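You operate a simulated robot arm through the tools that you are given. There is no shell and no other tool. Be economical: measure what you need, move in short steps, check, and stop when the job is done.

The job below is to be done with a simulated two-armed robot. You get a single attempt, and the scene is never put back.

JOB
Load the hung bag as the order card says.
Fine: shut the guard and bring the bag to FILL by NEXT; recipe knob to the card's weight; pick the heads it names, one dump by DUMP; the other heads stay loaded.

Only the result counts: the job must be done as asked and must still hold three seconds after the hand-in. Knocking over, shifting, dropping, spilling or breaking anything else fails it.

ROBOT AND FRAMES
Two 7-joint arms with two-finger parallel grippers on one trunk, on a base that drives. Base frame: it is fixed to the floor where the robot stands at the start and does not move with it; the origin is under the middle of the robot, x ahead of it, y to its left, z up. Readings come in mm, rad, newtons and seconds.
The left shoulder is at the start at [50, 187, 1188], the right one opposite. With the tool pointing down near the work surface each hand reaches from about 100 to 660 mm from the robot's upright axis, wherever it stands, measured 20 degrees to its own side. Places, roughly: clear sliding guard [700, 200, 1000]. Payload 3.43 kg a hand.
Tool frame (each hand has its own): the origin (TCP) lies between the finger pads and is the grasp point; the fingertips stand 30 mm ahead of it; z points along the fingers, y is the line along which they close. Largest opening 94 mm; finger width 28, thickness 10; the body of the gripper, 50 by 96 mm, starts 55 mm behind the TCP.
Orientation is told as [roll, pitch, yaw] about the base's x, y, z axes, in that order, counted from this pose: with the fingers straight down and closing along the base's y, the tool's x points along the base's -x, its y along +y and its z along -z.

CONTROLS
- The arms move only by the tool apply_moves. It takes "left_rows", "right_rows" or both (then of equal length, played together; a hand with none holds still); each is a list of rows, each a list of 3 entries, a list of its own where there are three numbers: the shift along the base's x, y, z in cm, then the turn, a rotation vector about the base's x, y, z in rad, then the opening, from 0 (shut) to 1 (fully open). In form: [[[tx, ty, tz], [ax, ay, az], hand], ...]. A call has 1 to 8 rows; each row shifts and turns the commanded pose from where the row before left it. Rows are played at 5 a second. More than 50 mm and 0.15 rad between two rows, or a gripper value outside its range, and nothing of the call is played. A pose out of reach is approached as far as the arm can. The call stops where the force on the tool passes 40 N (or 10 N more than at its start, if that is more) or the arm is blocked; 0.2 s more then pass. The fingers move at their own pace (about 153 mm/s each) and stop on an object; they squeeze with about 35 N. The grip force told is the motor's: it shows also when the fingers shut on nothing. Time passes only in rows, and 0.2 s behind the last, so rows that do not move let the fingers close. It gives the time, the measured TCP pose, the force on the tool (base axes), the opening and the grip force at its end, in the units of the frame above (readings bear some noise), with the torque about the TCP (base axes, N m) and any sound that the robot's microphone picked up.
- Cameras (640 x 400 px; columns grow to the right, rows downward): "scene" is now at [147.9, 11, 1401.2]; the picture's right is [0.10, -0.99, 0.00], its down [-0.06, -0.01, -1.00] and it looks along [0.99, 0.10, -0.06] (base axes); focal length 214 px, centre (320, 200). "left" rides on the left gripper at [76, -14, -102] in its tool frame; the picture's right is [0.18, 0.98, 0.00], its down [-0.75, 0.14, -0.64] and it looks along [-0.63, 0.12, 0.77] (tool axes); focal length 243 px, centre (320, 200). "right" rides on the right gripper at [76, 14, -103] in its tool frame; the picture's right is [-0.18, 0.98, 0.00], its down [-0.75, -0.14, -0.64] and it looks along [-0.63, -0.12, 0.77] (tool axes); focal length 243 px, centre (320, 200).
- camera(camera): a new picture of that camera. It takes no simulated time.
- raise_lower(by): slides the trunk up (or, below 0, down) by that many mm; the arms and the scene camera ride with it, the base frame stays. It gives what a move gives, with no picture.
- roll_base(legs): drives the robot by 1 to 6 legs, each [ahead, left, turn to the left] in mm, mm and rad, along the robot's own axes; the way and the turn of a leg run together, so that a leg with both is an arc; at most 1500 mm and 3.142 rad a leg. The arms and the cameras ride along, it lands a little off, and it stops where it bumps. It gives what a move gives.
- head_to(pan, tilt): turns the head with the scene camera to pan (to the left, within 1.396 rad either way) and tilt (down, from -0.506 to 1.204), counted from straight ahead of the robot. It gives what a move gives.
- pixel_to_xyz(camera, pixels): for up to 12 pixels [column, row] of the newest picture of that camera ("zoom" is the newest enlarged one), the place [x, y, z] in the base frame of the surface seen there, good to about 2 mm. It takes no simulated time.
- inspect(camera, box): a new picture of the part [left, top, right, bottom] of that camera's present view, enlarged. It takes no simulated time.
- sign_off(): hands the job in; it is judged then, once.

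Go step by step. Measure first, check grasps and placings, and put right what went wrong. The budget is 80 turns and 58 pictures, counting those below and the enlarged ones. Unless the task says otherwise, let go and move clear before handing in, and close with one line.

The tools are called after "Request:" as name(argument=value, ...) on one line, values as JSON. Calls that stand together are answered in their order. apply_moves: Moves the arms, as the interface text tells. Its arguments: {"type":"object","properties":{"left_rows":{"type":"array","items":{"type":"array"}},"right_rows":{"type":"array","items":{"type":"array"}}},"required":[]} The other tools are called the same way: raise_lower (by) slides the trunk up or down; roll_base (legs) drives the base; head_to (pan, tilt) turns the head that bears the scene camera; camera (camera) takes a picture; pixel_to_xyz (camera, pixels) gives the place of the surface under pixels of a picture; inspect (camera, box) takes an enlarged picture of a part of a camera's view; sign_off () hands the job in.

At the start:

```text
time: 0.0
left_eef_pos: [279.5, -2.8, 1405.2]
left_tcp_rot: [0.001, -0.001, -0.001]
left_ft_force: [0.0, 0.4, -0.2]
left_torque: [0.0, 0.02, 0.02]
left_finger_gap: 94.3
left_finger_force: 0.1
right_eef_pos: [381.4, -436.4, 1356.5]
right_tcp_rot: [-0.004, 0.0, 0.001]
right_ft_force: [1.5, 0.9, 0.0]
right_torque: [-0.01, 0.0, -0.01]
right_finger_gap: 94.0
right_finger_force: 0.1
trunk travel left (down, up): [-403.0, 28.0]
robot x, y, heading: [2.7, -4.0, -0.0]
head pan, tilt: [0.105, 0.061]
```

scene: 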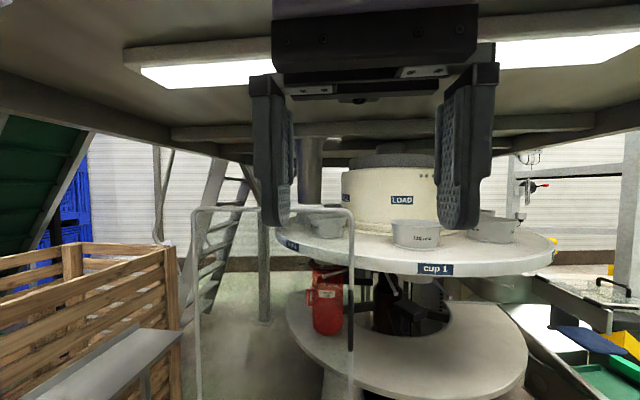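
right: 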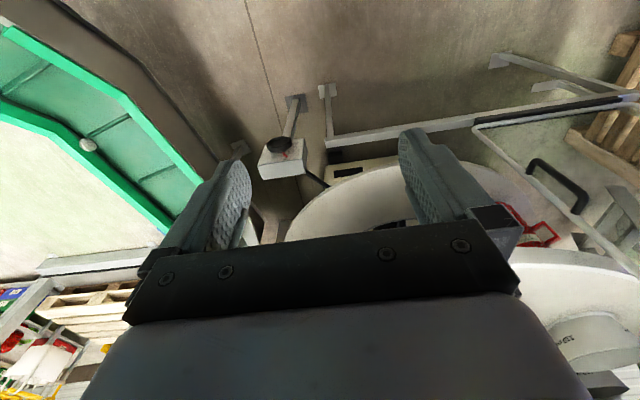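
left: 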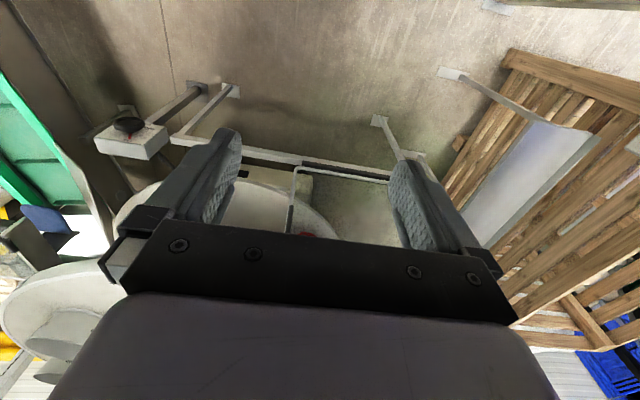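

The left gripper blocks the middle of the scene view, where a rotary weigher with cups and a guard frame can be seen. I'll pull the left hand aside and look around with the head.

Request:
apply_moves(left_rows=[[[0, 5, 0], [0, 0, 0], 1], [[0, 5, 0], [0, 0, 0], 1], [[0, 5, 0], [0, 0, 0], 1], [[0, 5, 0], [0, 0, 0], 1], [[0, 5, 0], [0, 0, 0], 1], [[0, 5, 0], [0, 0, 0], 1], [[0, 5, 0], [0, 0, 0], 1]])

Request:
head_to(pan=0.0, tilt=0.45)

Request:
camera(camera="scene")

```text
time: 1.6
left_eef_pos: [320.6, 313.8, 1354.4]
left_tcp_rot: [-0.003, 0.0, 0.0]
left_ft_force: [0.4, -0.5, 0.6]
left_torque: [-0.04, 0.0, 0.01]
left_finger_gap: 94.2
left_finger_force: 0.0
left hand out of reach, approached as far as the arm can: row 4, 5, 6, 7
right_eef_pos: [381.3, -434.7, 1358.0]
right_tcp_rot: [-0.003, 0.001, 0.003]
right_ft_force: [0.5, 0.4, -0.3]
right_torque: [0.02, 0.0, 0.01]
right_finger_gap: 94.1
right_finger_force: 0.0
trunk travel left (down, up): [-403.0, 28.0]
robot x, y, heading: [2.7, -1.3, 0.0]
head pan, tilt: [0.105, 0.061]
```

```text
time: 2.5
left_eef_pos: [320.9, 312.1, 1353.5]
left_tcp_rot: [-0.003, -0.002, -0.001]
left_ft_force: [-0.2, -0.1, -0.8]
left_torque: [-0.01, -0.02, -0.01]
left_finger_gap: 94.0
left_finger_force: 0.1
right_eef_pos: [380.3, -434.0, 1357.4]
right_tcp_rot: [-0.002, 0.001, 0.003]
right_ft_force: [0.4, 1.1, -1.0]
right_torque: [0.03, 0.0, -0.01]
right_finger_gap: 94.3
right_finger_force: 0.0
trunk travel left (down, up): [-403.0, 28.0]
robot x, y, heading: [-0.1, -0.3, 0.001]
head pan, tilt: [0.0, 0.45]
```

```text
54 pictures are left
```

scene: 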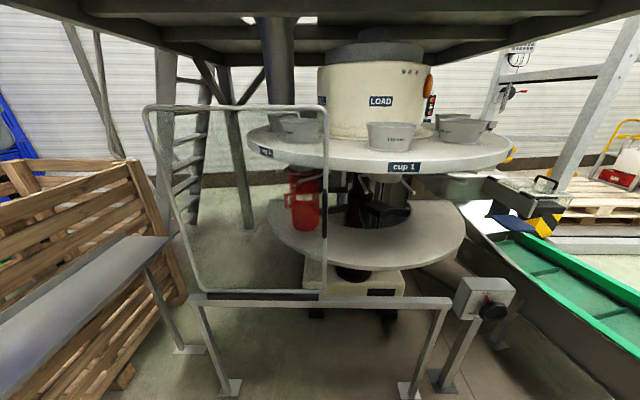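

The guard frame (150–325, 105–295) rides on a rail (190–450, 300). There's a knob box at (485, 300), a turntable with cups and a drum labelled LOAD. I'll zoom in on these.

Request:
inspect(camera="scene", box=[240, 40, 520, 215])

Request:
pixel_to_xyz(camera="scene", pixels=[[325, 130], [325, 250], [152, 108], [200, 290], [195, 301], [447, 304], [490, 312], [470, 290], [402, 168], [388, 135], [380, 100], [322, 292]])

Request:
inspect(camera="scene", box=[420, 250, 540, 345])

```text
2.29 times, centred on (380, 128) of scene
```

zoom: 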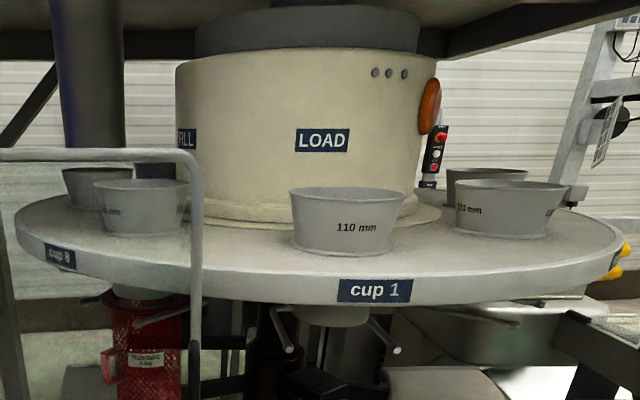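

```text
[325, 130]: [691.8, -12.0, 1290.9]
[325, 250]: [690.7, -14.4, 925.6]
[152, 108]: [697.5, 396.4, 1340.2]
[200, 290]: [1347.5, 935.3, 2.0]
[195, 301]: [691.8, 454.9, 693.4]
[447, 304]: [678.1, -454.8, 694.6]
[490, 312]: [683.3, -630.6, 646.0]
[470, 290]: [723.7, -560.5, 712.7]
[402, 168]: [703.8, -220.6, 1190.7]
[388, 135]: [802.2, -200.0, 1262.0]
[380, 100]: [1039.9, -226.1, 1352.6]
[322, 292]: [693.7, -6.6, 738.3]
```

```text
4.21 times, centred on (480, 298) of scene
```

zoom: 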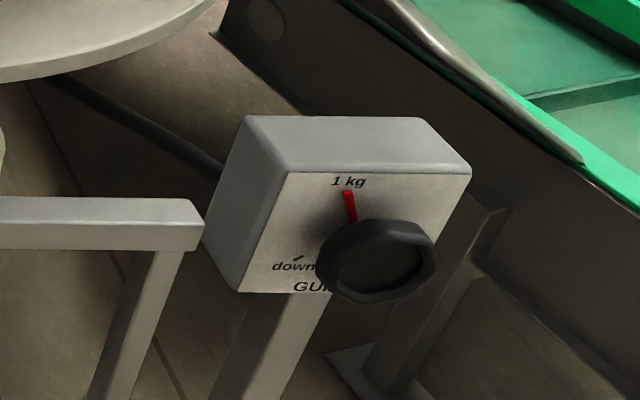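

The knob box reads "1 kg", "down" and "GU…". The drum is labelled LOAD and FILL. I still need the order card, the heads and the NEXT/DUMP buttons, so I'll look around.

Request:
head_to(pan=-0.9, tilt=0.3)

Request:
camera(camera="scene")

Request:
head_to(pan=0.9, tilt=0.3)

Request:
camera(camera="scene")

Request:
head_to(pan=0.0, tilt=-0.4)

Request:
camera(camera="scene")

```text
time: 3.7
left_eef_pos: [319.9, 312.6, 1354.2]
left_tcp_rot: [-0.002, -0.003, -0.002]
left_ft_force: [-0.2, 0.2, -0.2]
left_torque: [0.02, 0.03, 0.01]
left_finger_gap: 94.1
left_finger_force: 0.1
right_eef_pos: [380.2, -435.9, 1355.5]
right_tcp_rot: [-0.004, -0.001, 0.003]
right_ft_force: [-0.7, -0.7, -0.1]
right_torque: [0.02, -0.01, 0.0]
right_finger_gap: 93.7
right_finger_force: 0.1
trunk travel left (down, up): [-403.0, 28.0]
robot x, y, heading: [-2.8, -5.1, -0.002]
head pan, tilt: [-0.901, 0.3]
```

```text
51 pictures are left
```

scene: 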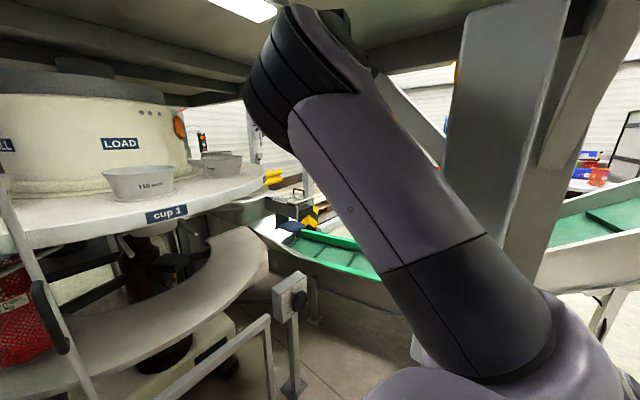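

```text
time: 5.5
left_eef_pos: [320.2, 312.1, 1353.7]
left_tcp_rot: [-0.002, -0.002, 0.0]
left_ft_force: [0.3, 0.0, 1.1]
left_torque: [-0.02, -0.01, 0.01]
left_finger_gap: 94.1
left_finger_force: 0.2
right_eef_pos: [381.6, -436.9, 1356.4]
right_tcp_rot: [-0.002, -0.001, 0.002]
right_ft_force: [0.1, -0.4, -0.1]
right_torque: [0.0, -0.04, 0.01]
right_finger_gap: 94.0
right_finger_force: 0.1
trunk travel left (down, up): [-403.0, 28.0]
robot x, y, heading: [1.1, -3.9, 0.001]
head pan, tilt: [0.901, 0.3]
```

```text
50 pictures are left
```

scene: 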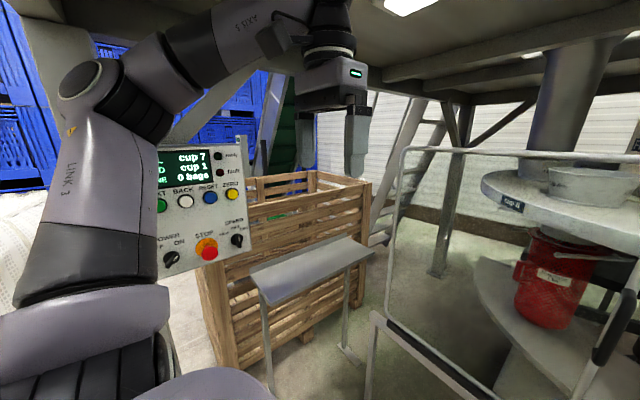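

```text
time: 6.7
left_eef_pos: [320.8, 312.5, 1354.2]
left_tcp_rot: [-0.002, -0.003, 0.002]
left_ft_force: [0.1, -0.8, 0.3]
left_torque: [0.02, -0.01, 0.01]
left_finger_gap: 93.9
left_finger_force: 0.0
right_eef_pos: [380.4, -434.7, 1357.1]
right_tcp_rot: [-0.001, 0.0, 0.002]
right_ft_force: [0.6, 0.2, -1.0]
right_torque: [-0.01, 0.01, 0.01]
right_finger_gap: 93.7
right_finger_force: 0.0
trunk travel left (down, up): [-403.0, 28.0]
robot x, y, heading: [1.3, -3.3, -0.002]
head pan, tilt: [0.0, -0.4]
```

```text
49 pictures are left
```

scene: 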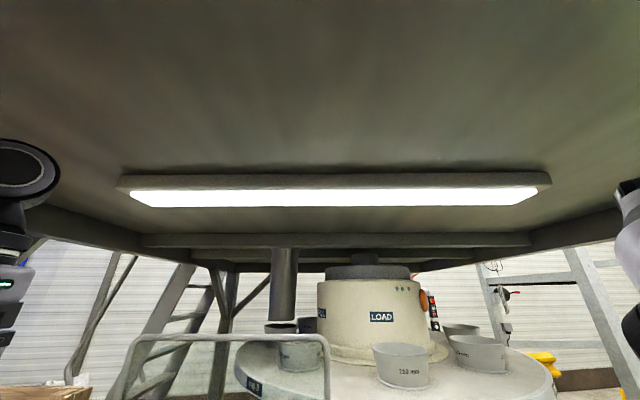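

A panel is partly hidden by the left arm: it shows "cup 7 / cup 1 / 0 bags" and NEXT, BACK, RESET, ZERO and STOP. The left arm needs to move so I can see the rest, so I'll bring it back toward the middle and pan further left.

Request:
apply_moves(left_rows=[[[0, -5, 0], [0, 0, 0], 1], [[0, -5, 0], [0, 0, 0], 1], [[0, -5, 0], [0, 0, 0], 1], [[0, -5, 0], [0, 0, 0], 1], [[0, -5, 0], [0, 0, 0], 1], [[0, -5, 0], [0, 0, 0], 1]])

Request:
head_to(pan=1.35, tilt=0.2)

Request:
camera(camera="scene")

```text
time: 8.1
left_eef_pos: [320.8, 12.1, 1350.9]
left_tcp_rot: [0.001, -0.001, 0.002]
left_ft_force: [-0.2, 0.2, 0.2]
left_torque: [0.03, 0.02, 0.0]
left_finger_gap: 94.2
left_finger_force: 0.1
right_eef_pos: [382.3, -436.7, 1356.3]
right_tcp_rot: [0.0, 0.001, 0.0]
right_ft_force: [-0.3, -0.3, 0.3]
right_torque: [0.01, 0.01, -0.01]
right_finger_gap: 94.0
right_finger_force: 0.0
trunk travel left (down, up): [-403.0, 28.0]
robot x, y, heading: [-0.4, 3.4, 0.004]
head pan, tilt: [0.0, -0.4]
```

```text
time: 9.6
left_eef_pos: [319.8, 14.9, 1351.1]
left_tcp_rot: [0.001, 0.0, 0.0]
left_ft_force: [-0.4, 0.2, 0.3]
left_torque: [-0.01, -0.02, -0.02]
left_finger_gap: 94.0
left_finger_force: 0.0
right_eef_pos: [381.9, -435.0, 1356.2]
right_tcp_rot: [-0.001, 0.002, 0.003]
right_ft_force: [0.3, -0.1, -0.2]
right_torque: [-0.01, -0.01, -0.02]
right_finger_gap: 94.0
right_finger_force: 0.1
trunk travel left (down, up): [-403.0, 28.0]
robot x, y, heading: [0.9, -0.1, 0.0]
head pan, tilt: [1.349, 0.201]
```

```text
48 pictures are left
```

scene: 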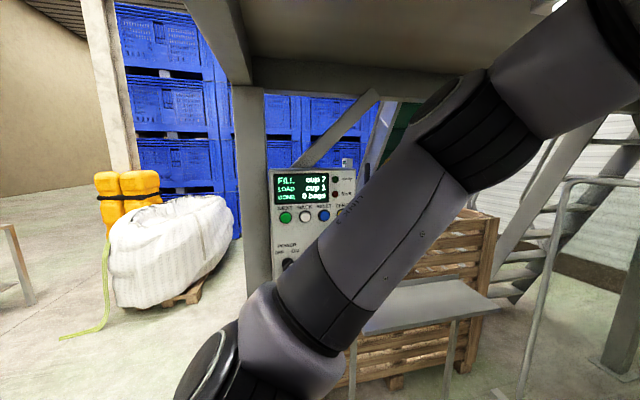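

The panel now shows FILL cup 7, LOAD cup 1, DONE 0 bags. I'll measure it, then turn the base left to see the left and rear.

Request:
pixel_to_xyz(camera="scene", pixels=[[286, 217], [306, 217], [323, 216], [289, 264], [272, 180], [354, 180], [400, 300]])

Request:
inspect(camera="scene", box=[260, 150, 370, 290])

Request:
roll_base(legs=[[0, 0, 1.0]])

Request:
camera(camera="scene")

```text
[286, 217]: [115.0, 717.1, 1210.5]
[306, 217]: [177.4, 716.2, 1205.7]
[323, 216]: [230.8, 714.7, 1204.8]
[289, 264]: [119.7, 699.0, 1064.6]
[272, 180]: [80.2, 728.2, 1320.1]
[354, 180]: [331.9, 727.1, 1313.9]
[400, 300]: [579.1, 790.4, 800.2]
```

```text
2.86 times, centred on (315, 220) of scene
```

zoom: 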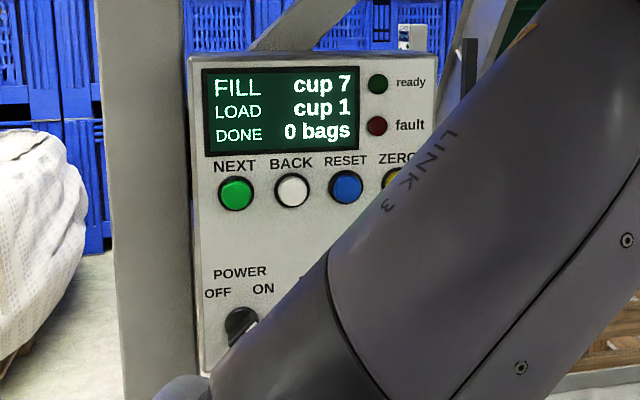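

```text
time: 12.5
left_eef_pos: [165.9, 274.0, 1350.6]
left_tcp_rot: [0.0, 0.0, 0.98]
left_ft_force: [0.0, -0.4, 0.7]
left_torque: [-0.05, -0.02, 0.0]
left_finger_gap: 94.0
left_finger_force: 0.0
right_eef_pos: [572.9, 73.0, 1356.6]
right_tcp_rot: [-0.001, 0.001, 0.98]
right_ft_force: [0.6, -0.3, 1.0]
right_torque: [0.01, 0.01, 0.03]
right_finger_gap: 94.1
right_finger_force: 0.1
trunk travel left (down, up): [-403.0, 28.0]
robot x, y, heading: [0.7, -1.8, 0.978]
head pan, tilt: [1.349, 0.201]
```

```text
46 pictures are left
```

scene: 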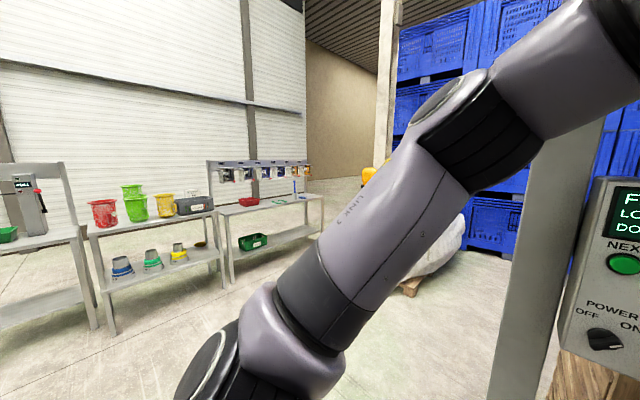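

No heads panel on this side. I'll turn the base the other way and look to the right.

Request:
roll_base(legs=[[0, 0, -0.978]])

Request:
head_to(pan=-1.38, tilt=0.2)

Request:
camera(camera="scene")

Request:
roll_base(legs=[[0, 0, -0.8]])

Request:
camera(camera="scene")

```text
time: 15.3
left_eef_pos: [318.8, 18.9, 1350.9]
left_tcp_rot: [-0.001, 0.0, 0.014]
left_ft_force: [-0.7, -0.6, -0.6]
left_torque: [-0.02, 0.0, 0.01]
left_finger_gap: 94.0
left_finger_force: 0.0
right_eef_pos: [385.6, -429.7, 1357.4]
right_tcp_rot: [-0.003, 0.001, 0.015]
right_ft_force: [0.3, -0.2, -0.7]
right_torque: [0.02, 0.02, -0.01]
right_finger_gap: 93.9
right_finger_force: 0.0
trunk travel left (down, up): [-403.0, 28.0]
robot x, y, heading: [-0.3, -1.8, 0.019]
head pan, tilt: [1.349, 0.201]
```

```text
time: 17.8
left_eef_pos: [320.2, 17.7, 1351.8]
left_tcp_rot: [0.001, 0.001, 0.014]
left_ft_force: [-0.1, 0.9, -0.4]
left_torque: [-0.03, 0.02, 0.01]
left_finger_gap: 94.0
left_finger_force: 0.0
right_eef_pos: [386.6, -430.3, 1357.1]
right_tcp_rot: [0.0, 0.0, 0.015]
right_ft_force: [0.3, 0.8, -0.5]
right_torque: [-0.01, -0.01, 0.04]
right_finger_gap: 93.8
right_finger_force: 0.0
trunk travel left (down, up): [-403.0, 28.0]
robot x, y, heading: [-0.1, 1.2, 0.014]
head pan, tilt: [-1.381, 0.201]
```

```text
45 pictures are left
```

scene: 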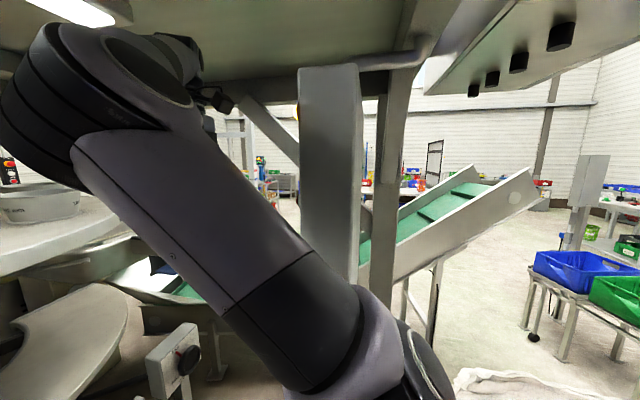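

```text
time: 19.2
left_eef_pos: [312.6, -70.7, 1350.7]
left_tcp_rot: [-0.002, 0.001, -0.268]
left_ft_force: [-0.9, 1.0, -0.5]
left_torque: [0.01, 0.03, 0.0]
left_finger_gap: 94.0
left_finger_force: 0.1
right_eef_pos: [259.8, -517.4, 1356.0]
right_tcp_rot: [-0.009, 0.005, -0.258]
right_ft_force: [4.8, -1.4, -0.8]
right_torque: [0.2, 0.53, 0.02]
right_finger_gap: 94.0
right_finger_force: 0.1
trunk travel left (down, up): [-403.0, 28.0]
robot x, y, heading: [-1.3, 0.4, -0.271]
head pan, tilt: [-1.381, 0.201]
stopped in leg 1: the force on the tool passed its limit at 96 N (the readings are from after the stop); the commanded pose is now the measured one
```

```text
44 pictures are left
```

scene: 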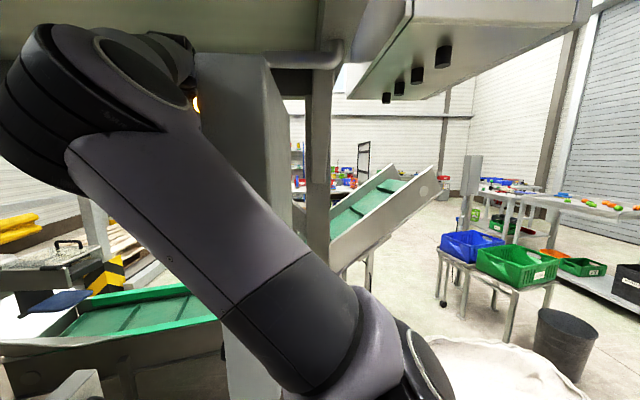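

The right hand bumped something, probably the grey cabinet at (240–290, 60–300). I'll turn back, draw the right arm in to uncover it, and look.

Request:
roll_base(legs=[[0, 0, 0.27]])

Request:
apply_moves(right_rows=[[[0, 4.5, 0], [0, 0, 0], 1], [[0, 4.5, 0], [0, 0, 0], 1], [[0, 4.5, 0], [0, 0, 0], 1], [[0, 4.5, 0], [0, 0, 0], 1], [[0, 4.5, 0], [0, 0, 0], 1]], left_rows=[[[0, 4.5, 0], [0, 0, 0], 1], [[0, 4.5, 0], [0, 0, 0], 1], [[0, 4.5, 0], [0, 0, 0], 1], [[0, 4.5, 0], [0, 0, 0], 1], [[0, 0, 0], [0, 0, 0], 1]])

Request:
head_to(pan=-1.1, tilt=0.1)

Request:
camera(camera="scene")

Request:
camera(camera="right")

```text
time: 20.5
left_eef_pos: [320.5, 13.6, 1351.8]
left_tcp_rot: [-0.001, -0.001, -0.004]
left_ft_force: [0.3, 0.0, 0.0]
left_torque: [-0.01, -0.02, -0.01]
left_finger_gap: 94.0
left_finger_force: 0.0
right_eef_pos: [384.3, -432.1, 1356.8]
right_tcp_rot: [-0.009, 0.003, 0.004]
right_ft_force: [-0.4, 0.2, 0.0]
right_torque: [-0.03, -0.02, 0.02]
right_finger_gap: 93.9
right_finger_force: 0.0
trunk travel left (down, up): [-403.0, 28.0]
robot x, y, heading: [-2.3, 0.1, 0.001]
head pan, tilt: [-1.381, 0.201]
```

```text
time: 21.7
left_eef_pos: [320.2, 194.2, 1351.6]
left_tcp_rot: [-0.001, 0.0, -0.004]
left_ft_force: [0.7, -1.0, 0.1]
left_torque: [0.0, 0.01, -0.04]
left_finger_gap: 94.0
left_finger_force: 0.1
right_eef_pos: [396.6, -221.9, 1373.6]
right_tcp_rot: [0.003, -0.005, 0.005]
right_ft_force: [0.5, 0.3, -0.2]
right_torque: [-0.02, 0.02, -0.02]
right_finger_gap: 93.8
right_finger_force: 0.1
right hand out of reach, approached as far as the arm can: row 5
trunk travel left (down, up): [-403.0, 28.0]
robot x, y, heading: [-1.7, 1.0, -0.002]
head pan, tilt: [-1.381, 0.201]
```

```text
time: 22.5
left_eef_pos: [319.9, 192.8, 1350.0]
left_tcp_rot: [0.0, -0.003, -0.005]
left_ft_force: [-0.5, -0.8, 0.2]
left_torque: [-0.02, -0.01, -0.03]
left_finger_gap: 94.0
left_finger_force: 0.1
right_eef_pos: [397.7, -223.4, 1373.0]
right_tcp_rot: [0.004, 0.0, 0.001]
right_ft_force: [-0.8, -0.1, -0.2]
right_torque: [0.0, 0.04, -0.01]
right_finger_gap: 94.2
right_finger_force: 0.0
trunk travel left (down, up): [-403.0, 28.0]
robot x, y, heading: [2.1, -2.8, -0.008]
head pan, tilt: [-1.1, 0.099]
```

```text
43 pictures are left
```

scene: 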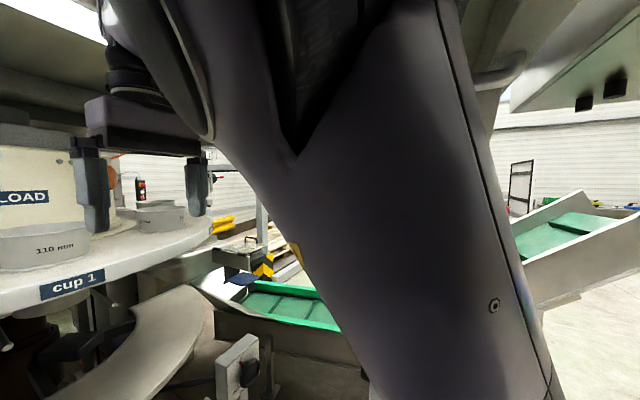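

```text
42 pictures are left
```

right: 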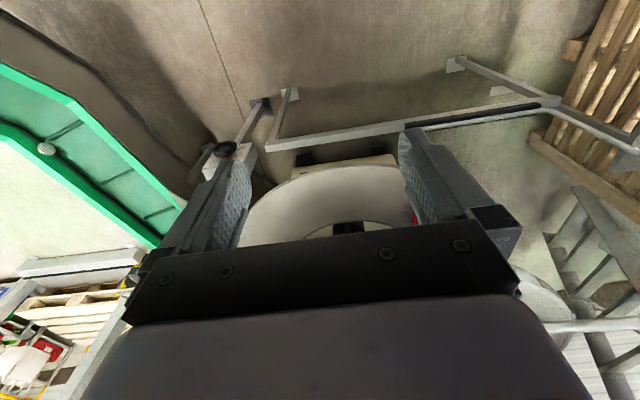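

The raised arm still blocks the right side. I'll lower both hands and back the base up for an overview.

Request:
apply_moves(right_rows=[[[-1, 0, -5], [0, 0, 0], 0], [[-1, 0, -4.8], [0, 0, 0], 0], [[-1, 0, -4.8], [0, 0, 0], 0], [[-1, 0, -4.8], [0, 0, 0], 0], [[-1, 0, -4.8], [0, 0, 0], 0], [[-1, 0, -4.8], [0, 0, 0], 0], [[-1, 0, -4.8], [0, 0, 0], 0], [[-1, 0, -4.8], [0, 0, 0], 0]], left_rows=[[[0, 0, -4.8], [0, 0, 0], 0], [[0, 0, -4.8], [0, 0, 0], 0], [[0, 0, -4.8], [0, 0, 0], 0], [[0, 0, -4.8], [0, 0, 0], 0], [[0, 0, -4.8], [0, 0, 0], 0], [[0, 0, -4.8], [0, 0, 0], 0], [[0, 0, -4.8], [0, 0, 0], 0], [[0, 0, -4.8], [0, 0, 0], 0]])

Request:
roll_base(legs=[[-400, 0, 0]])

Request:
head_to(pan=-0.7, tilt=0.0)

Request:
camera(camera="scene")

Request:
head_to(pan=0.7, tilt=0.0)

Request:
camera(camera="scene")

```text
refused: row 1 steps farther than a row can; nothing moved
```

```text
time: 24.5
left_eef_pos: [17.5, 200.9, 1351.6]
left_tcp_rot: [-0.001, -0.006, 0.0]
left_ft_force: [0.0, 0.7, 0.5]
left_torque: [-0.01, 0.0, -0.01]
left_finger_gap: 93.9
left_finger_force: 0.0
right_eef_pos: [99.8, -218.4, 1371.2]
right_tcp_rot: [0.008, 0.001, 0.006]
right_ft_force: [0.1, -0.2, -0.3]
right_torque: [0.0, 0.06, 0.01]
right_finger_gap: 93.7
right_finger_force: 0.0
trunk travel left (down, up): [-403.0, 28.0]
robot x, y, heading: [-304.0, 5.7, 0.005]
head pan, tilt: [-1.1, 0.099]
stopped in leg 1: the robot was blocked; the commanded pose is now the measured one
```

```text
time: 25.4
left_eef_pos: [15.7, 198.9, 1352.9]
left_tcp_rot: [-0.005, -0.008, 0.001]
left_ft_force: [0.1, 0.3, -0.7]
left_torque: [0.0, 0.01, 0.03]
left_finger_gap: 94.0
left_finger_force: 0.1
right_eef_pos: [97.7, -218.7, 1371.2]
right_tcp_rot: [0.004, 0.003, 0.005]
right_ft_force: [0.0, 0.5, 0.1]
right_torque: [-0.02, 0.02, 0.02]
right_finger_gap: 94.0
right_finger_force: 0.1
trunk travel left (down, up): [-403.0, 28.0]
robot x, y, heading: [-301.0, 5.0, 0.002]
head pan, tilt: [-0.7, 0.0]
```

```text
41 pictures are left
```

scene: 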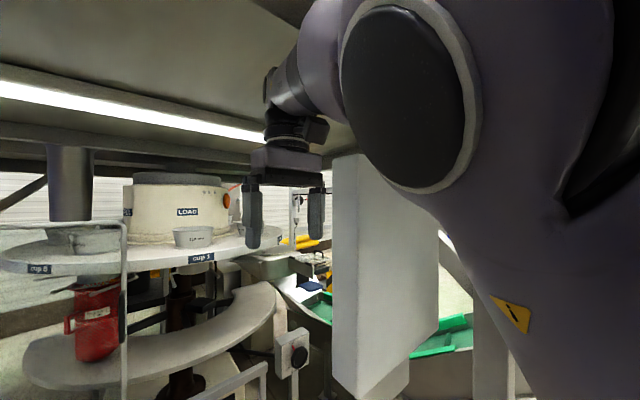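

```text
time: 26.9
left_eef_pos: [16.9, 198.5, 1351.7]
left_tcp_rot: [-0.003, -0.006, 0.0]
left_ft_force: [0.3, -1.0, 0.3]
left_torque: [0.01, 0.01, -0.01]
left_finger_gap: 93.8
left_finger_force: 0.0
right_eef_pos: [99.0, -219.0, 1369.7]
right_tcp_rot: [0.009, 0.006, 0.003]
right_ft_force: [0.6, -0.8, 0.0]
right_torque: [0.02, 0.0, -0.02]
right_finger_gap: 93.9
right_finger_force: 0.0
trunk travel left (down, up): [-403.0, 28.0]
robot x, y, heading: [-299.4, 5.4, 0.003]
head pan, tilt: [0.7, 0.0]
```

```text
40 pictures are left
```

scene: 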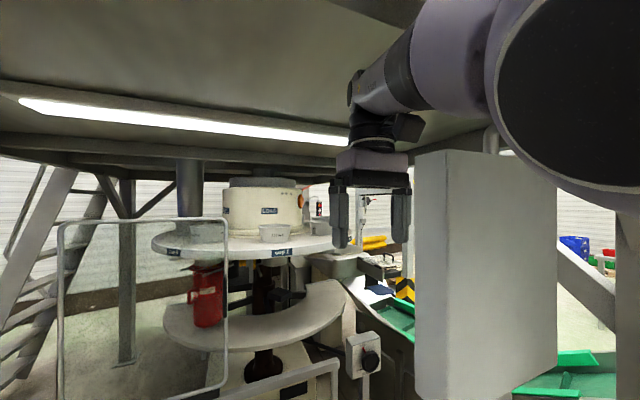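

The second picture looks like it was taken mid-turn. The grey cabinet on the right shows blank faces to us. I'll measure it, lower the arms and take fresh views.

Request:
pixel_to_xyz(camera="scene", pixels=[[420, 200], [440, 200], [545, 200], [440, 380], [550, 340], [480, 160]])

Request:
apply_moves(right_rows=[[[0, 0, -4.8], [0, 0, 0], 0], [[0, 0, -4.8], [0, 0, 0], 0], [[0, 0, -4.8], [0, 0, 0], 0], [[0, 0, -4.8], [0, 0, 0], 0], [[0, 0, -4.8], [0, 0, 0], 0], [[0, 0, -4.8], [0, 0, 0], 0], [[0, 0, -4.8], [0, 0, 0], 0], [[0, 0, -4.8], [0, 0, 0], 0]], left_rows=[[[0, 0, -4.8], [0, 0, 0], 0], [[0, 0, -4.8], [0, 0, 0], 0], [[0, 0, -4.8], [0, 0, 0], 0], [[0, 0, -4.8], [0, 0, 0], 0], [[0, 0, -4.8], [0, 0, 0], 0], [[0, 0, -4.8], [0, 0, 0], 0], [[0, 0, -4.8], [0, 0, 0], 0], [[0, 0, -4.8], [0, 0, 0], 0]])

Request:
head_to(pan=-1.0, tilt=0.0)

Request:
camera(camera="scene")

```text
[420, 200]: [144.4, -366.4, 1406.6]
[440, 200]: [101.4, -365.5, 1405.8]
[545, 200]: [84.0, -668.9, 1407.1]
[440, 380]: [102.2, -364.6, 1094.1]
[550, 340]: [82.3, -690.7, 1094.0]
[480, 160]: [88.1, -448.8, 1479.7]
```

```text
time: 28.7
left_eef_pos: [15.6, 198.9, 970.1]
left_tcp_rot: [-0.001, -0.007, 0.0]
left_ft_force: [-0.1, -0.3, 0.1]
left_torque: [0.04, 0.02, 0.0]
left_finger_gap: 0.0
left_finger_force: 33.4
right_eef_pos: [140.9, -312.1, 1019.7]
right_tcp_rot: [0.071, -0.011, -0.06]
right_ft_force: [1.3, 4.1, -0.7]
right_torque: [-0.27, 0.22, 0.18]
right_finger_gap: 0.1
right_finger_force: 32.7
right hand out of reach, approached as far as the arm can: row 1, 2, 3, 4, 5, 6, 7
trunk travel left (down, up): [-403.0, 28.0]
robot x, y, heading: [-301.7, 7.4, 0.003]
head pan, tilt: [0.7, 0.0]
```

```text
time: 30.5
left_eef_pos: [14.9, 199.5, 971.8]
left_tcp_rot: [0.0, -0.007, 0.0]
left_ft_force: [0.1, 0.1, 0.7]
left_torque: [-0.03, 0.02, 0.03]
left_finger_gap: 0.0
left_finger_force: 33.5
right_eef_pos: [140.2, -311.2, 1017.1]
right_tcp_rot: [0.069, 0.001, -0.06]
right_ft_force: [-0.3, 5.1, 3.4]
right_torque: [-0.72, -0.03, 0.09]
right_finger_gap: 0.1
right_finger_force: 33.5
trunk travel left (down, up): [-403.0, 28.0]
robot x, y, heading: [-301.2, 4.1, -0.002]
head pan, tilt: [-1.0, 0.0]
```

```text
39 pictures are left
```

scene: 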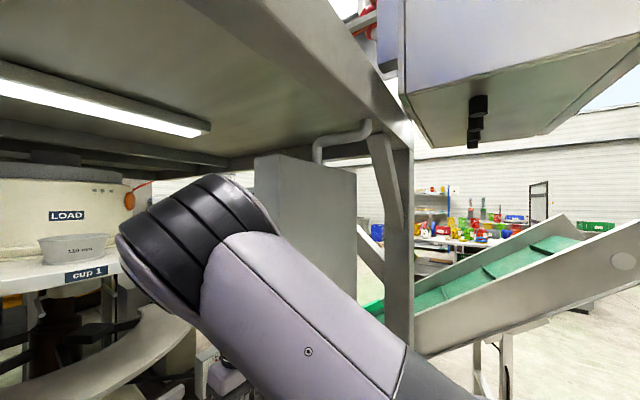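

The cabinet's front (x≈90, y −365…−690, z 1090–1480) is blank. An orange lamp glow showed on its far side, so its panel likely faces +x. I'll drive back ahead, tuck the right hand in, and look back at that side.

Request:
apply_moves(right_rows=[[[-4, 3, 0], [0, 0, 0], 0], [[-4, 3, 0], [0, 0, 0], 0], [[-4, 3, 0], [0, 0, 0], 0], [[-4, 3, 0], [0, 0, 0], 0]])

Request:
roll_base(legs=[[400, 0, 0], [0, 0, -0.5]])

Request:
head_to(pan=-1.38, tilt=0.1)

Request:
camera(camera="scene")

```text
time: 30.8
left_eef_pos: [12.9, 202.4, 970.5]
left_tcp_rot: [-0.003, -0.007, 0.003]
left_ft_force: [-0.3, -0.3, 0.2]
left_torque: [-0.02, -0.03, -0.03]
left_finger_gap: 0.0
left_finger_force: 33.1
right_eef_pos: [122.6, -311.6, 1008.9]
right_tcp_rot: [0.071, 0.017, -0.045]
right_ft_force: [1.4, 26.2, 6.2]
right_torque: [-3.03, -0.01, 0.76]
right_finger_gap: 0.0
right_finger_force: 32.6
right hand out of reach, approached as far as the arm can: row 1
trunk travel left (down, up): [-403.0, 28.0]
robot x, y, heading: [-301.3, 2.6, 0.006]
head pan, tilt: [-1.0, 0.0]
stopped in row 1 (right hand): the force on the tool passed its limit at 60 N (the readings are from after the stop); the commanded pose is now the measured one
```

```text
time: 31.7
left_eef_pos: [25.2, 201.7, 970.3]
left_tcp_rot: [-0.001, -0.005, 0.002]
left_ft_force: [-0.4, -0.4, -0.6]
left_torque: [-0.01, 0.0, -0.01]
left_finger_gap: 0.0
left_finger_force: 32.9
right_eef_pos: [132.0, -309.0, 1005.8]
right_tcp_rot: [0.08, 0.025, -0.047]
right_ft_force: [2.6, 8.1, 1.0]
right_torque: [-0.93, 0.16, 0.36]
right_finger_gap: 0.1
right_finger_force: 32.7
trunk travel left (down, up): [-403.0, 28.0]
robot x, y, heading: [-290.1, 9.0, 0.013]
head pan, tilt: [-1.0, 0.0]
stopped in leg 1: the force on the tool passed its limit at 54 N (the readings are from after the stop); the commanded pose is now the measured one
```

```text
time: 32.5
left_eef_pos: [26.0, 202.8, 970.8]
left_tcp_rot: [-0.003, -0.005, 0.004]
left_ft_force: [0.3, 0.8, -0.2]
left_torque: [0.01, 0.0, 0.05]
left_finger_gap: 0.0
left_finger_force: 32.9
right_eef_pos: [132.5, -309.9, 1006.5]
right_tcp_rot: [0.079, 0.027, -0.049]
right_ft_force: [4.2, 12.6, -0.9]
right_torque: [-1.23, 0.44, 0.56]
right_finger_gap: 0.0
right_finger_force: 32.9
trunk travel left (down, up): [-403.0, 28.0]
robot x, y, heading: [-292.7, 4.4, 0.008]
head pan, tilt: [-1.381, 0.099]
```

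```text
38 pictures are left
```

scene: 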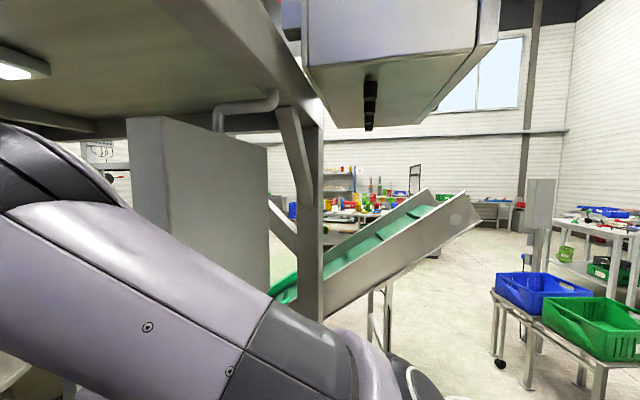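

The right hand is pressing on the cabinet's side (force +y). I'll slide the base 100 mm left to free it and re-check.

Request:
roll_base(legs=[[0, 100, 0]])

Request:
camera(camera="right")

```text
time: 34.1
left_eef_pos: [25.0, 302.0, 970.3]
left_tcp_rot: [-0.002, -0.005, 0.003]
left_ft_force: [0.0, 0.3, -0.4]
left_torque: [-0.01, 0.03, 0.0]
left_finger_gap: 0.0
left_finger_force: 33.5
right_eef_pos: [130.7, -211.5, 1006.4]
right_tcp_rot: [0.079, 0.026, -0.053]
right_ft_force: [0.7, -1.2, 0.3]
right_torque: [-0.01, -0.03, -0.02]
right_finger_gap: 0.0
right_finger_force: 32.7
trunk travel left (down, up): [-403.0, 28.0]
robot x, y, heading: [-287.9, 107.1, 0.001]
head pan, tilt: [-1.381, 0.099]
```

```text
37 pictures are left
```

right: 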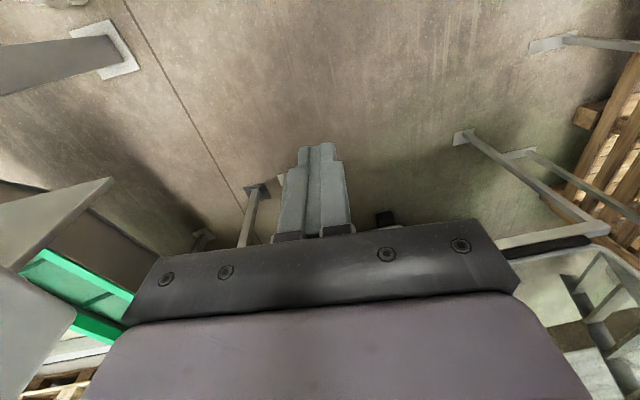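

It's freed. I'll tuck the right hand in and drive ahead to look back at the cabinet's +x face.

Request:
apply_moves(right_rows=[[[-3, 3, 0], [-0.07, -0.02, 0.05], 0], [[-3, 3, 0], [0, 0, 0], 0], [[-3, 3, 0], [0, 0, 0], 0]])

Request:
roll_base(legs=[[480, 0, 0], [0, 0, -0.9]])

Request:
camera(camera="scene")

```text
time: 34.9
left_eef_pos: [23.8, 302.3, 970.3]
left_tcp_rot: [-0.001, -0.007, 0.002]
left_ft_force: [-0.8, -0.7, 0.8]
left_torque: [0.02, 0.02, 0.0]
left_finger_gap: 0.0
left_finger_force: 32.7
right_eef_pos: [47.9, -222.5, 1000.2]
right_tcp_rot: [0.069, 0.01, -0.059]
right_ft_force: [-0.6, 0.0, -0.8]
right_torque: [-0.02, -0.01, 0.01]
right_finger_gap: 0.1
right_finger_force: 32.5
right hand out of reach, approached as far as the arm can: row 1, 2, 3
trunk travel left (down, up): [-403.0, 28.0]
robot x, y, heading: [-290.8, 105.5, 0.009]
head pan, tilt: [-1.381, 0.099]
```

```text
time: 39.4
left_eef_pos: [538.5, 73.0, 970.1]
left_tcp_rot: [0.008, 0.004, -0.662]
left_ft_force: [-0.1, -0.1, 0.2]
left_torque: [-0.02, 0.02, -0.02]
left_finger_gap: 0.0
left_finger_force: 33.0
right_eef_pos: [238.1, -356.0, 1003.0]
right_tcp_rot: [0.08, -0.004, -0.722]
right_ft_force: [0.6, -0.4, 0.6]
right_torque: [-0.01, 0.02, 0.03]
right_finger_gap: 0.0
right_finger_force: 32.7
trunk travel left (down, up): [-403.0, 28.0]
robot x, y, heading: [178.9, 112.2, -0.658]
head pan, tilt: [-1.381, 0.099]
stopped in leg 2: the robot was blocked; the commanded pose is now the measured one
```

```text
36 pictures are left
```

scene: 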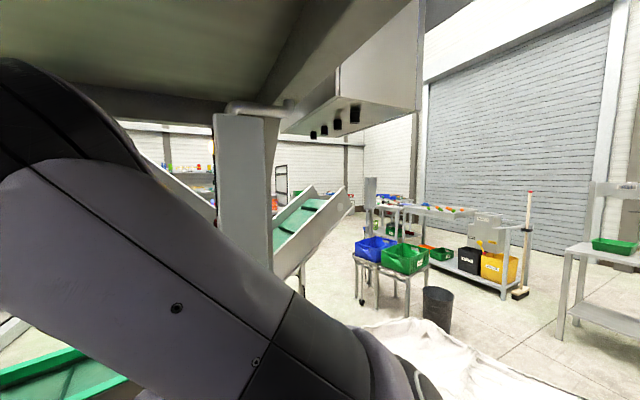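

The near cabinet is at (240, 190) and another box with cable glands is at (350, 90). I'll measure both before moving on.

Request:
pixel_to_xyz(camera="scene", pixels=[[220, 150], [238, 150], [268, 150], [340, 70], [415, 20], [415, 105], [300, 130], [352, 112], [245, 270], [275, 250]])

Request:
inspect(camera="scene", box=[180, 0, 460, 175])

```text
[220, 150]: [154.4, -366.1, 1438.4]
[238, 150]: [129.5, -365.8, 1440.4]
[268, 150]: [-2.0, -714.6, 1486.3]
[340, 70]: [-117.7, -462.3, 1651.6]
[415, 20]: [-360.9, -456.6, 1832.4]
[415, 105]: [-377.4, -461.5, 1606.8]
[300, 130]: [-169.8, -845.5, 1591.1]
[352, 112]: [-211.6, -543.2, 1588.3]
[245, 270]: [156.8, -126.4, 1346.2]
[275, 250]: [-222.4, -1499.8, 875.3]
```

```text
2.29 times, centred on (320, 88) of scene
```

zoom: 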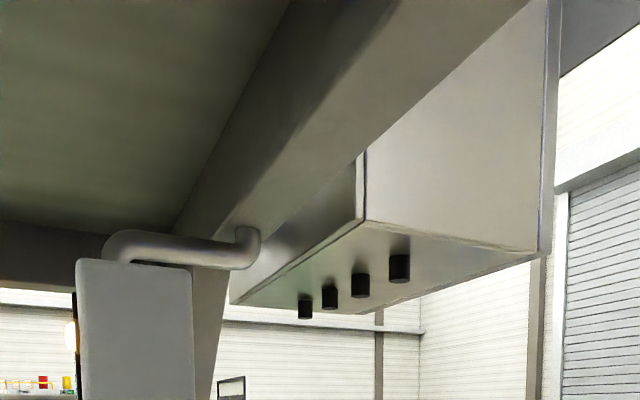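

The cabinet's +x face (x≈160) carries a screen and an orange lamp, so the panel faces +x. I'll turn back to 0, tuck the left hand in, move ahead a little and turn right to face it.

Request:
roll_base(legs=[[0, 0, 0.658]])

Request:
apply_moves(left_rows=[[[-4, 0, 0], [0, 0, 0], 0], [[-4, 0, 0], [0, 0, 0], 0], [[-4, 0, 0], [0, 0, 0], 0]], right_rows=[[[-4, 0, 0], [0, 0, 0], 0], [[-4, 0, 0], [0, 0, 0], 0], [[0, 0, 0], [0, 0, 0], 0]])

Request:
roll_base(legs=[[130, 0, 0], [0, 0, -1.4]])

Request:
head_to(pan=-0.6, tilt=0.2)

Request:
camera(camera="scene")

```text
time: 41.6
left_eef_pos: [492.9, 305.6, 966.4]
left_tcp_rot: [-0.002, 0.009, -0.008]
left_ft_force: [-0.2, -0.4, 0.3]
left_torque: [0.0, 0.04, -0.01]
left_finger_gap: 0.0
left_finger_force: 32.7
right_eef_pos: [516.4, -217.2, 1001.4]
right_tcp_rot: [0.072, 0.002, -0.064]
right_ft_force: [-0.7, -0.8, 0.3]
right_torque: [0.0, 0.04, 0.0]
right_finger_gap: 0.0
right_finger_force: 33.0
trunk travel left (down, up): [-403.0, 28.0]
robot x, y, heading: [178.2, 112.8, 0.004]
head pan, tilt: [-1.381, 0.099]
```

```text
time: 42.4
left_eef_pos: [432.7, 291.1, 962.0]
left_tcp_rot: [0.0, 0.009, -0.006]
left_ft_force: [0.1, -0.1, -1.4]
left_torque: [0.01, -0.01, -0.01]
left_finger_gap: 0.0
left_finger_force: 33.3
left hand out of reach, approached as far as the arm can: row 2, 3
right_eef_pos: [432.7, -215.8, 999.4]
right_tcp_rot: [0.124, 0.009, -0.105]
right_ft_force: [0.1, 0.6, -0.3]
right_torque: [0.0, 0.01, 0.0]
right_finger_gap: 0.1
right_finger_force: 33.4
trunk travel left (down, up): [-403.0, 28.0]
robot x, y, heading: [178.2, 114.1, -0.004]
head pan, tilt: [-1.381, 0.099]
```

```text
time: 45.0
left_eef_pos: [594.1, 203.1, 960.6]
left_tcp_rot: [0.006, 0.022, -0.34]
left_ft_force: [-0.1, 0.7, 0.7]
left_torque: [-0.02, -0.03, 0.0]
left_finger_gap: 0.3
left_finger_force: 33.0
right_eef_pos: [437.5, -281.2, 1000.3]
right_tcp_rot: [0.133, -0.003, -0.433]
right_ft_force: [0.5, 0.4, 0.2]
right_torque: [-0.04, 0.01, -0.01]
right_finger_gap: 0.0
right_finger_force: 33.1
trunk travel left (down, up): [-403.0, 28.0]
robot x, y, heading: [299.0, 107.5, -0.338]
head pan, tilt: [-1.381, 0.099]
stopped in leg 2: the robot was blocked; the commanded pose is now the measured one
```

```text
time: 46.1
left_eef_pos: [593.0, 202.7, 960.6]
left_tcp_rot: [0.008, 0.02, -0.339]
left_ft_force: [-0.4, 0.2, 0.1]
left_torque: [-0.02, 0.01, -0.01]
left_finger_gap: 0.1
left_finger_force: 33.1
right_eef_pos: [437.6, -280.5, 1000.4]
right_tcp_rot: [0.131, -0.003, -0.433]
right_ft_force: [-0.1, -0.5, -0.3]
right_torque: [0.02, 0.0, 0.02]
right_finger_gap: 0.1
right_finger_force: 33.1
trunk travel left (down, up): [-403.0, 28.0]
robot x, y, heading: [301.7, 113.4, -0.338]
head pan, tilt: [-0.6, 0.201]
```

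```text
34 pictures are left
```

scene: 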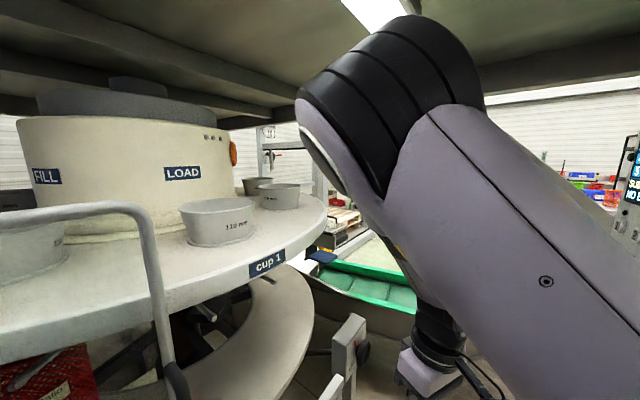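

The panel appears at the right edge (630, 170). I'll pan to it.

Request:
head_to(pan=-1.38, tilt=0.0)

Request:
camera(camera="scene")

```text
time: 47.2
left_eef_pos: [594.1, 202.5, 960.7]
left_tcp_rot: [0.008, 0.023, -0.34]
left_ft_force: [-0.9, 0.1, -0.3]
left_torque: [0.0, -0.02, 0.01]
left_finger_gap: 0.0
left_finger_force: 32.8
right_eef_pos: [437.0, -281.6, 1001.1]
right_tcp_rot: [0.13, -0.004, -0.433]
right_ft_force: [0.2, -0.1, 0.1]
right_torque: [0.0, 0.0, -0.03]
right_finger_gap: 0.0
right_finger_force: 32.7
trunk travel left (down, up): [-403.0, 28.0]
robot x, y, heading: [304.2, 112.2, -0.335]
head pan, tilt: [-1.381, 0.0]
```

```text
33 pictures are left
```

scene: 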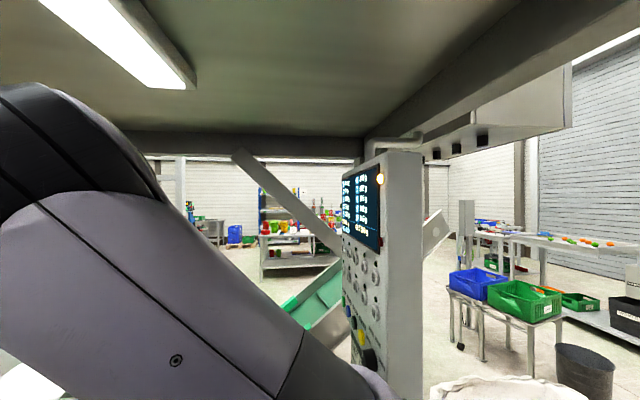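

The heads panel is visible edge-on at (345–385, 160–380). I'll zoom in and measure.

Request:
inspect(camera="scene", box=[325, 150, 435, 390])

Request:
pixel_to_xyz(camera="scene", pixels=[[384, 165], [346, 177], [376, 240], [384, 380], [360, 340], [346, 305], [375, 312], [376, 281], [347, 246], [357, 260]])

```text
1.67 times, centred on (380, 270) of scene
```

zoom: 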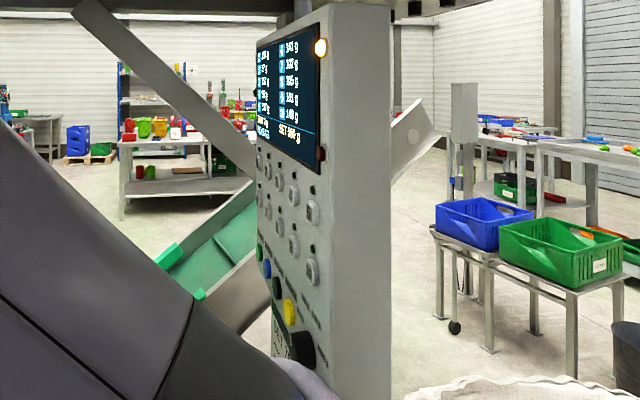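

```text
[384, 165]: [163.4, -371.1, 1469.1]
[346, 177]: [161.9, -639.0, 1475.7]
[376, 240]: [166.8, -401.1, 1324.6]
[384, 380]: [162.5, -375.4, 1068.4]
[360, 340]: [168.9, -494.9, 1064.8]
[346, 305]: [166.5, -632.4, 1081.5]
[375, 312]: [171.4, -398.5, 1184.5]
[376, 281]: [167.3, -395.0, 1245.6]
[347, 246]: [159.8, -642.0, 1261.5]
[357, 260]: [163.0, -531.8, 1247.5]
```

The panel lies at x≈163, y −370…−645, z 1040–1490. I need a more frontal view, but something blocked the right turn, so I'll check the left elbow against the guard.

Request:
head_to(pan=1.2, tilt=0.5)

Request:
camera(camera="scene")

```text
time: 49.5
left_eef_pos: [593.7, 202.2, 959.6]
left_tcp_rot: [0.006, 0.02, -0.341]
left_ft_force: [0.8, 0.4, 0.9]
left_torque: [0.02, 0.02, 0.01]
left_finger_gap: 0.1
left_finger_force: 32.9
right_eef_pos: [437.4, -279.7, 1001.9]
right_tcp_rot: [0.131, -0.003, -0.433]
right_ft_force: [0.2, 0.3, 0.3]
right_torque: [0.0, 0.02, 0.01]
right_finger_gap: 0.0
right_finger_force: 32.1
trunk travel left (down, up): [-403.0, 28.0]
robot x, y, heading: [300.4, 111.3, -0.332]
head pan, tilt: [1.201, 0.499]
```

```text
31 pictures are left
```

scene: 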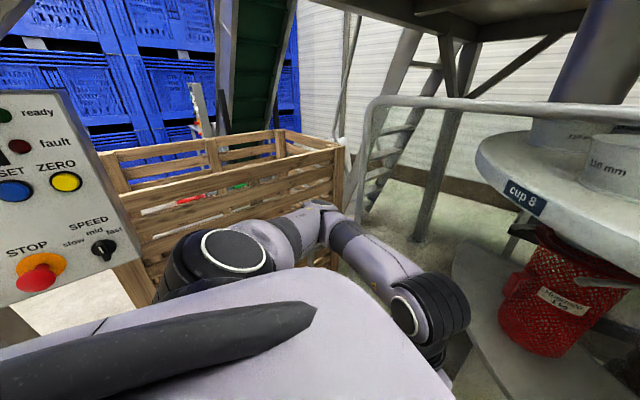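

The left elbow (325, 215) touches the guard's left upright (360, 200). Shutting the guard first will clear that, so I'll square up and look at the guard handle.

Request:
roll_base(legs=[[0, 0, 0.33], [-120, 0, 0]])

Request:
head_to(pan=0.0, tilt=0.5)

Request:
camera(camera="scene")

```text
time: 51.8
left_eef_pos: [433.1, 291.4, 958.4]
left_tcp_rot: [0.005, 0.022, -0.027]
left_ft_force: [-1.0, -0.9, 0.1]
left_torque: [0.01, -0.04, 0.01]
left_finger_gap: 0.3
left_finger_force: 32.8
right_eef_pos: [435.5, -217.6, 1001.2]
right_tcp_rot: [0.129, 0.0, -0.118]
right_ft_force: [-0.2, 0.9, 0.4]
right_torque: [-0.01, -0.01, 0.01]
right_finger_gap: 0.0
right_finger_force: 33.1
trunk travel left (down, up): [-403.0, 28.0]
robot x, y, heading: [180.1, 114.8, -0.019]
head pan, tilt: [1.201, 0.499]
```

```text
time: 53.2
left_eef_pos: [435.2, 291.3, 958.8]
left_tcp_rot: [0.004, 0.024, -0.028]
left_ft_force: [0.1, 0.0, -0.4]
left_torque: [0.02, -0.01, 0.02]
left_finger_gap: 0.2
left_finger_force: 33.4
right_eef_pos: [435.4, -217.6, 999.8]
right_tcp_rot: [0.129, 0.0, -0.12]
right_ft_force: [0.3, -0.7, 0.0]
right_torque: [0.04, 0.01, -0.03]
right_finger_gap: 0.0
right_finger_force: 33.0
trunk travel left (down, up): [-403.0, 28.0]
robot x, y, heading: [183.3, 113.8, -0.019]
head pan, tilt: [0.0, 0.499]
```

```text
30 pictures are left
```

scene: 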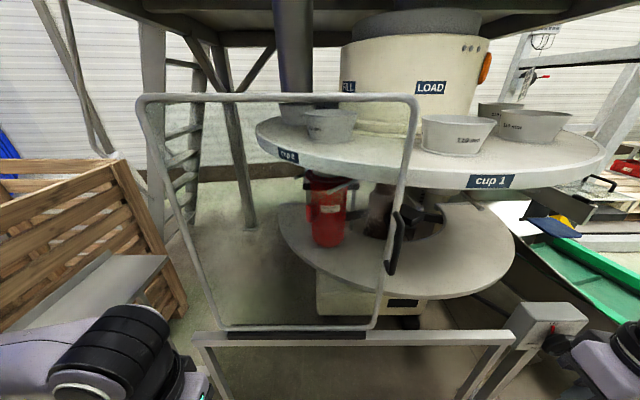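

The handle is at (393, 212–275) and the red bag hangs under cup 8. I'll measure the handle.

Request:
pixel_to_xyz(camera="scene", pixels=[[399, 215], [403, 225], [401, 240], [398, 258], [391, 272], [396, 205], [389, 250], [376, 320]])

Request:
inspect(camera="scene", box=[340, 180, 460, 300])

Request:
inspect(camera="scene", box=[270, 80, 430, 260])

```text
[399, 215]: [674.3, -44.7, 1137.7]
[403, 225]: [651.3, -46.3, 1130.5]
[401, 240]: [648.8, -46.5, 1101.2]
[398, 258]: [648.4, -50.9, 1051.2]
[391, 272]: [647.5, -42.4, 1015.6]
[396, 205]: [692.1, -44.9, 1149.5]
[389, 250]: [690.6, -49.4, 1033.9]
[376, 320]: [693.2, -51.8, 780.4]
```

```text
3.33 times, centred on (400, 240) of scene
```

zoom: 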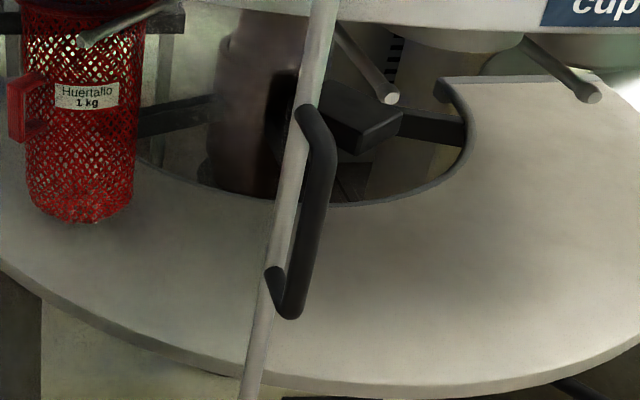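

```text
2.22 times, centred on (350, 170) of scene
```

zoom: 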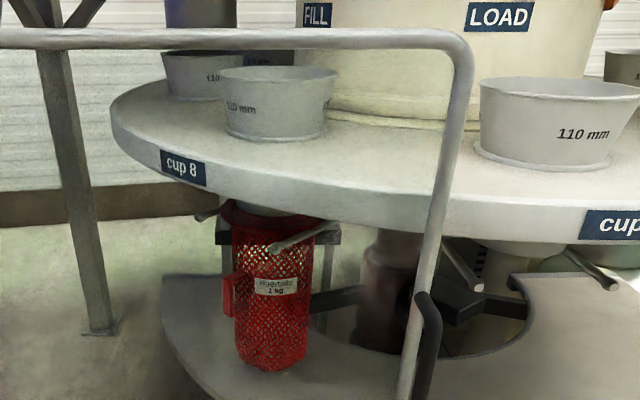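

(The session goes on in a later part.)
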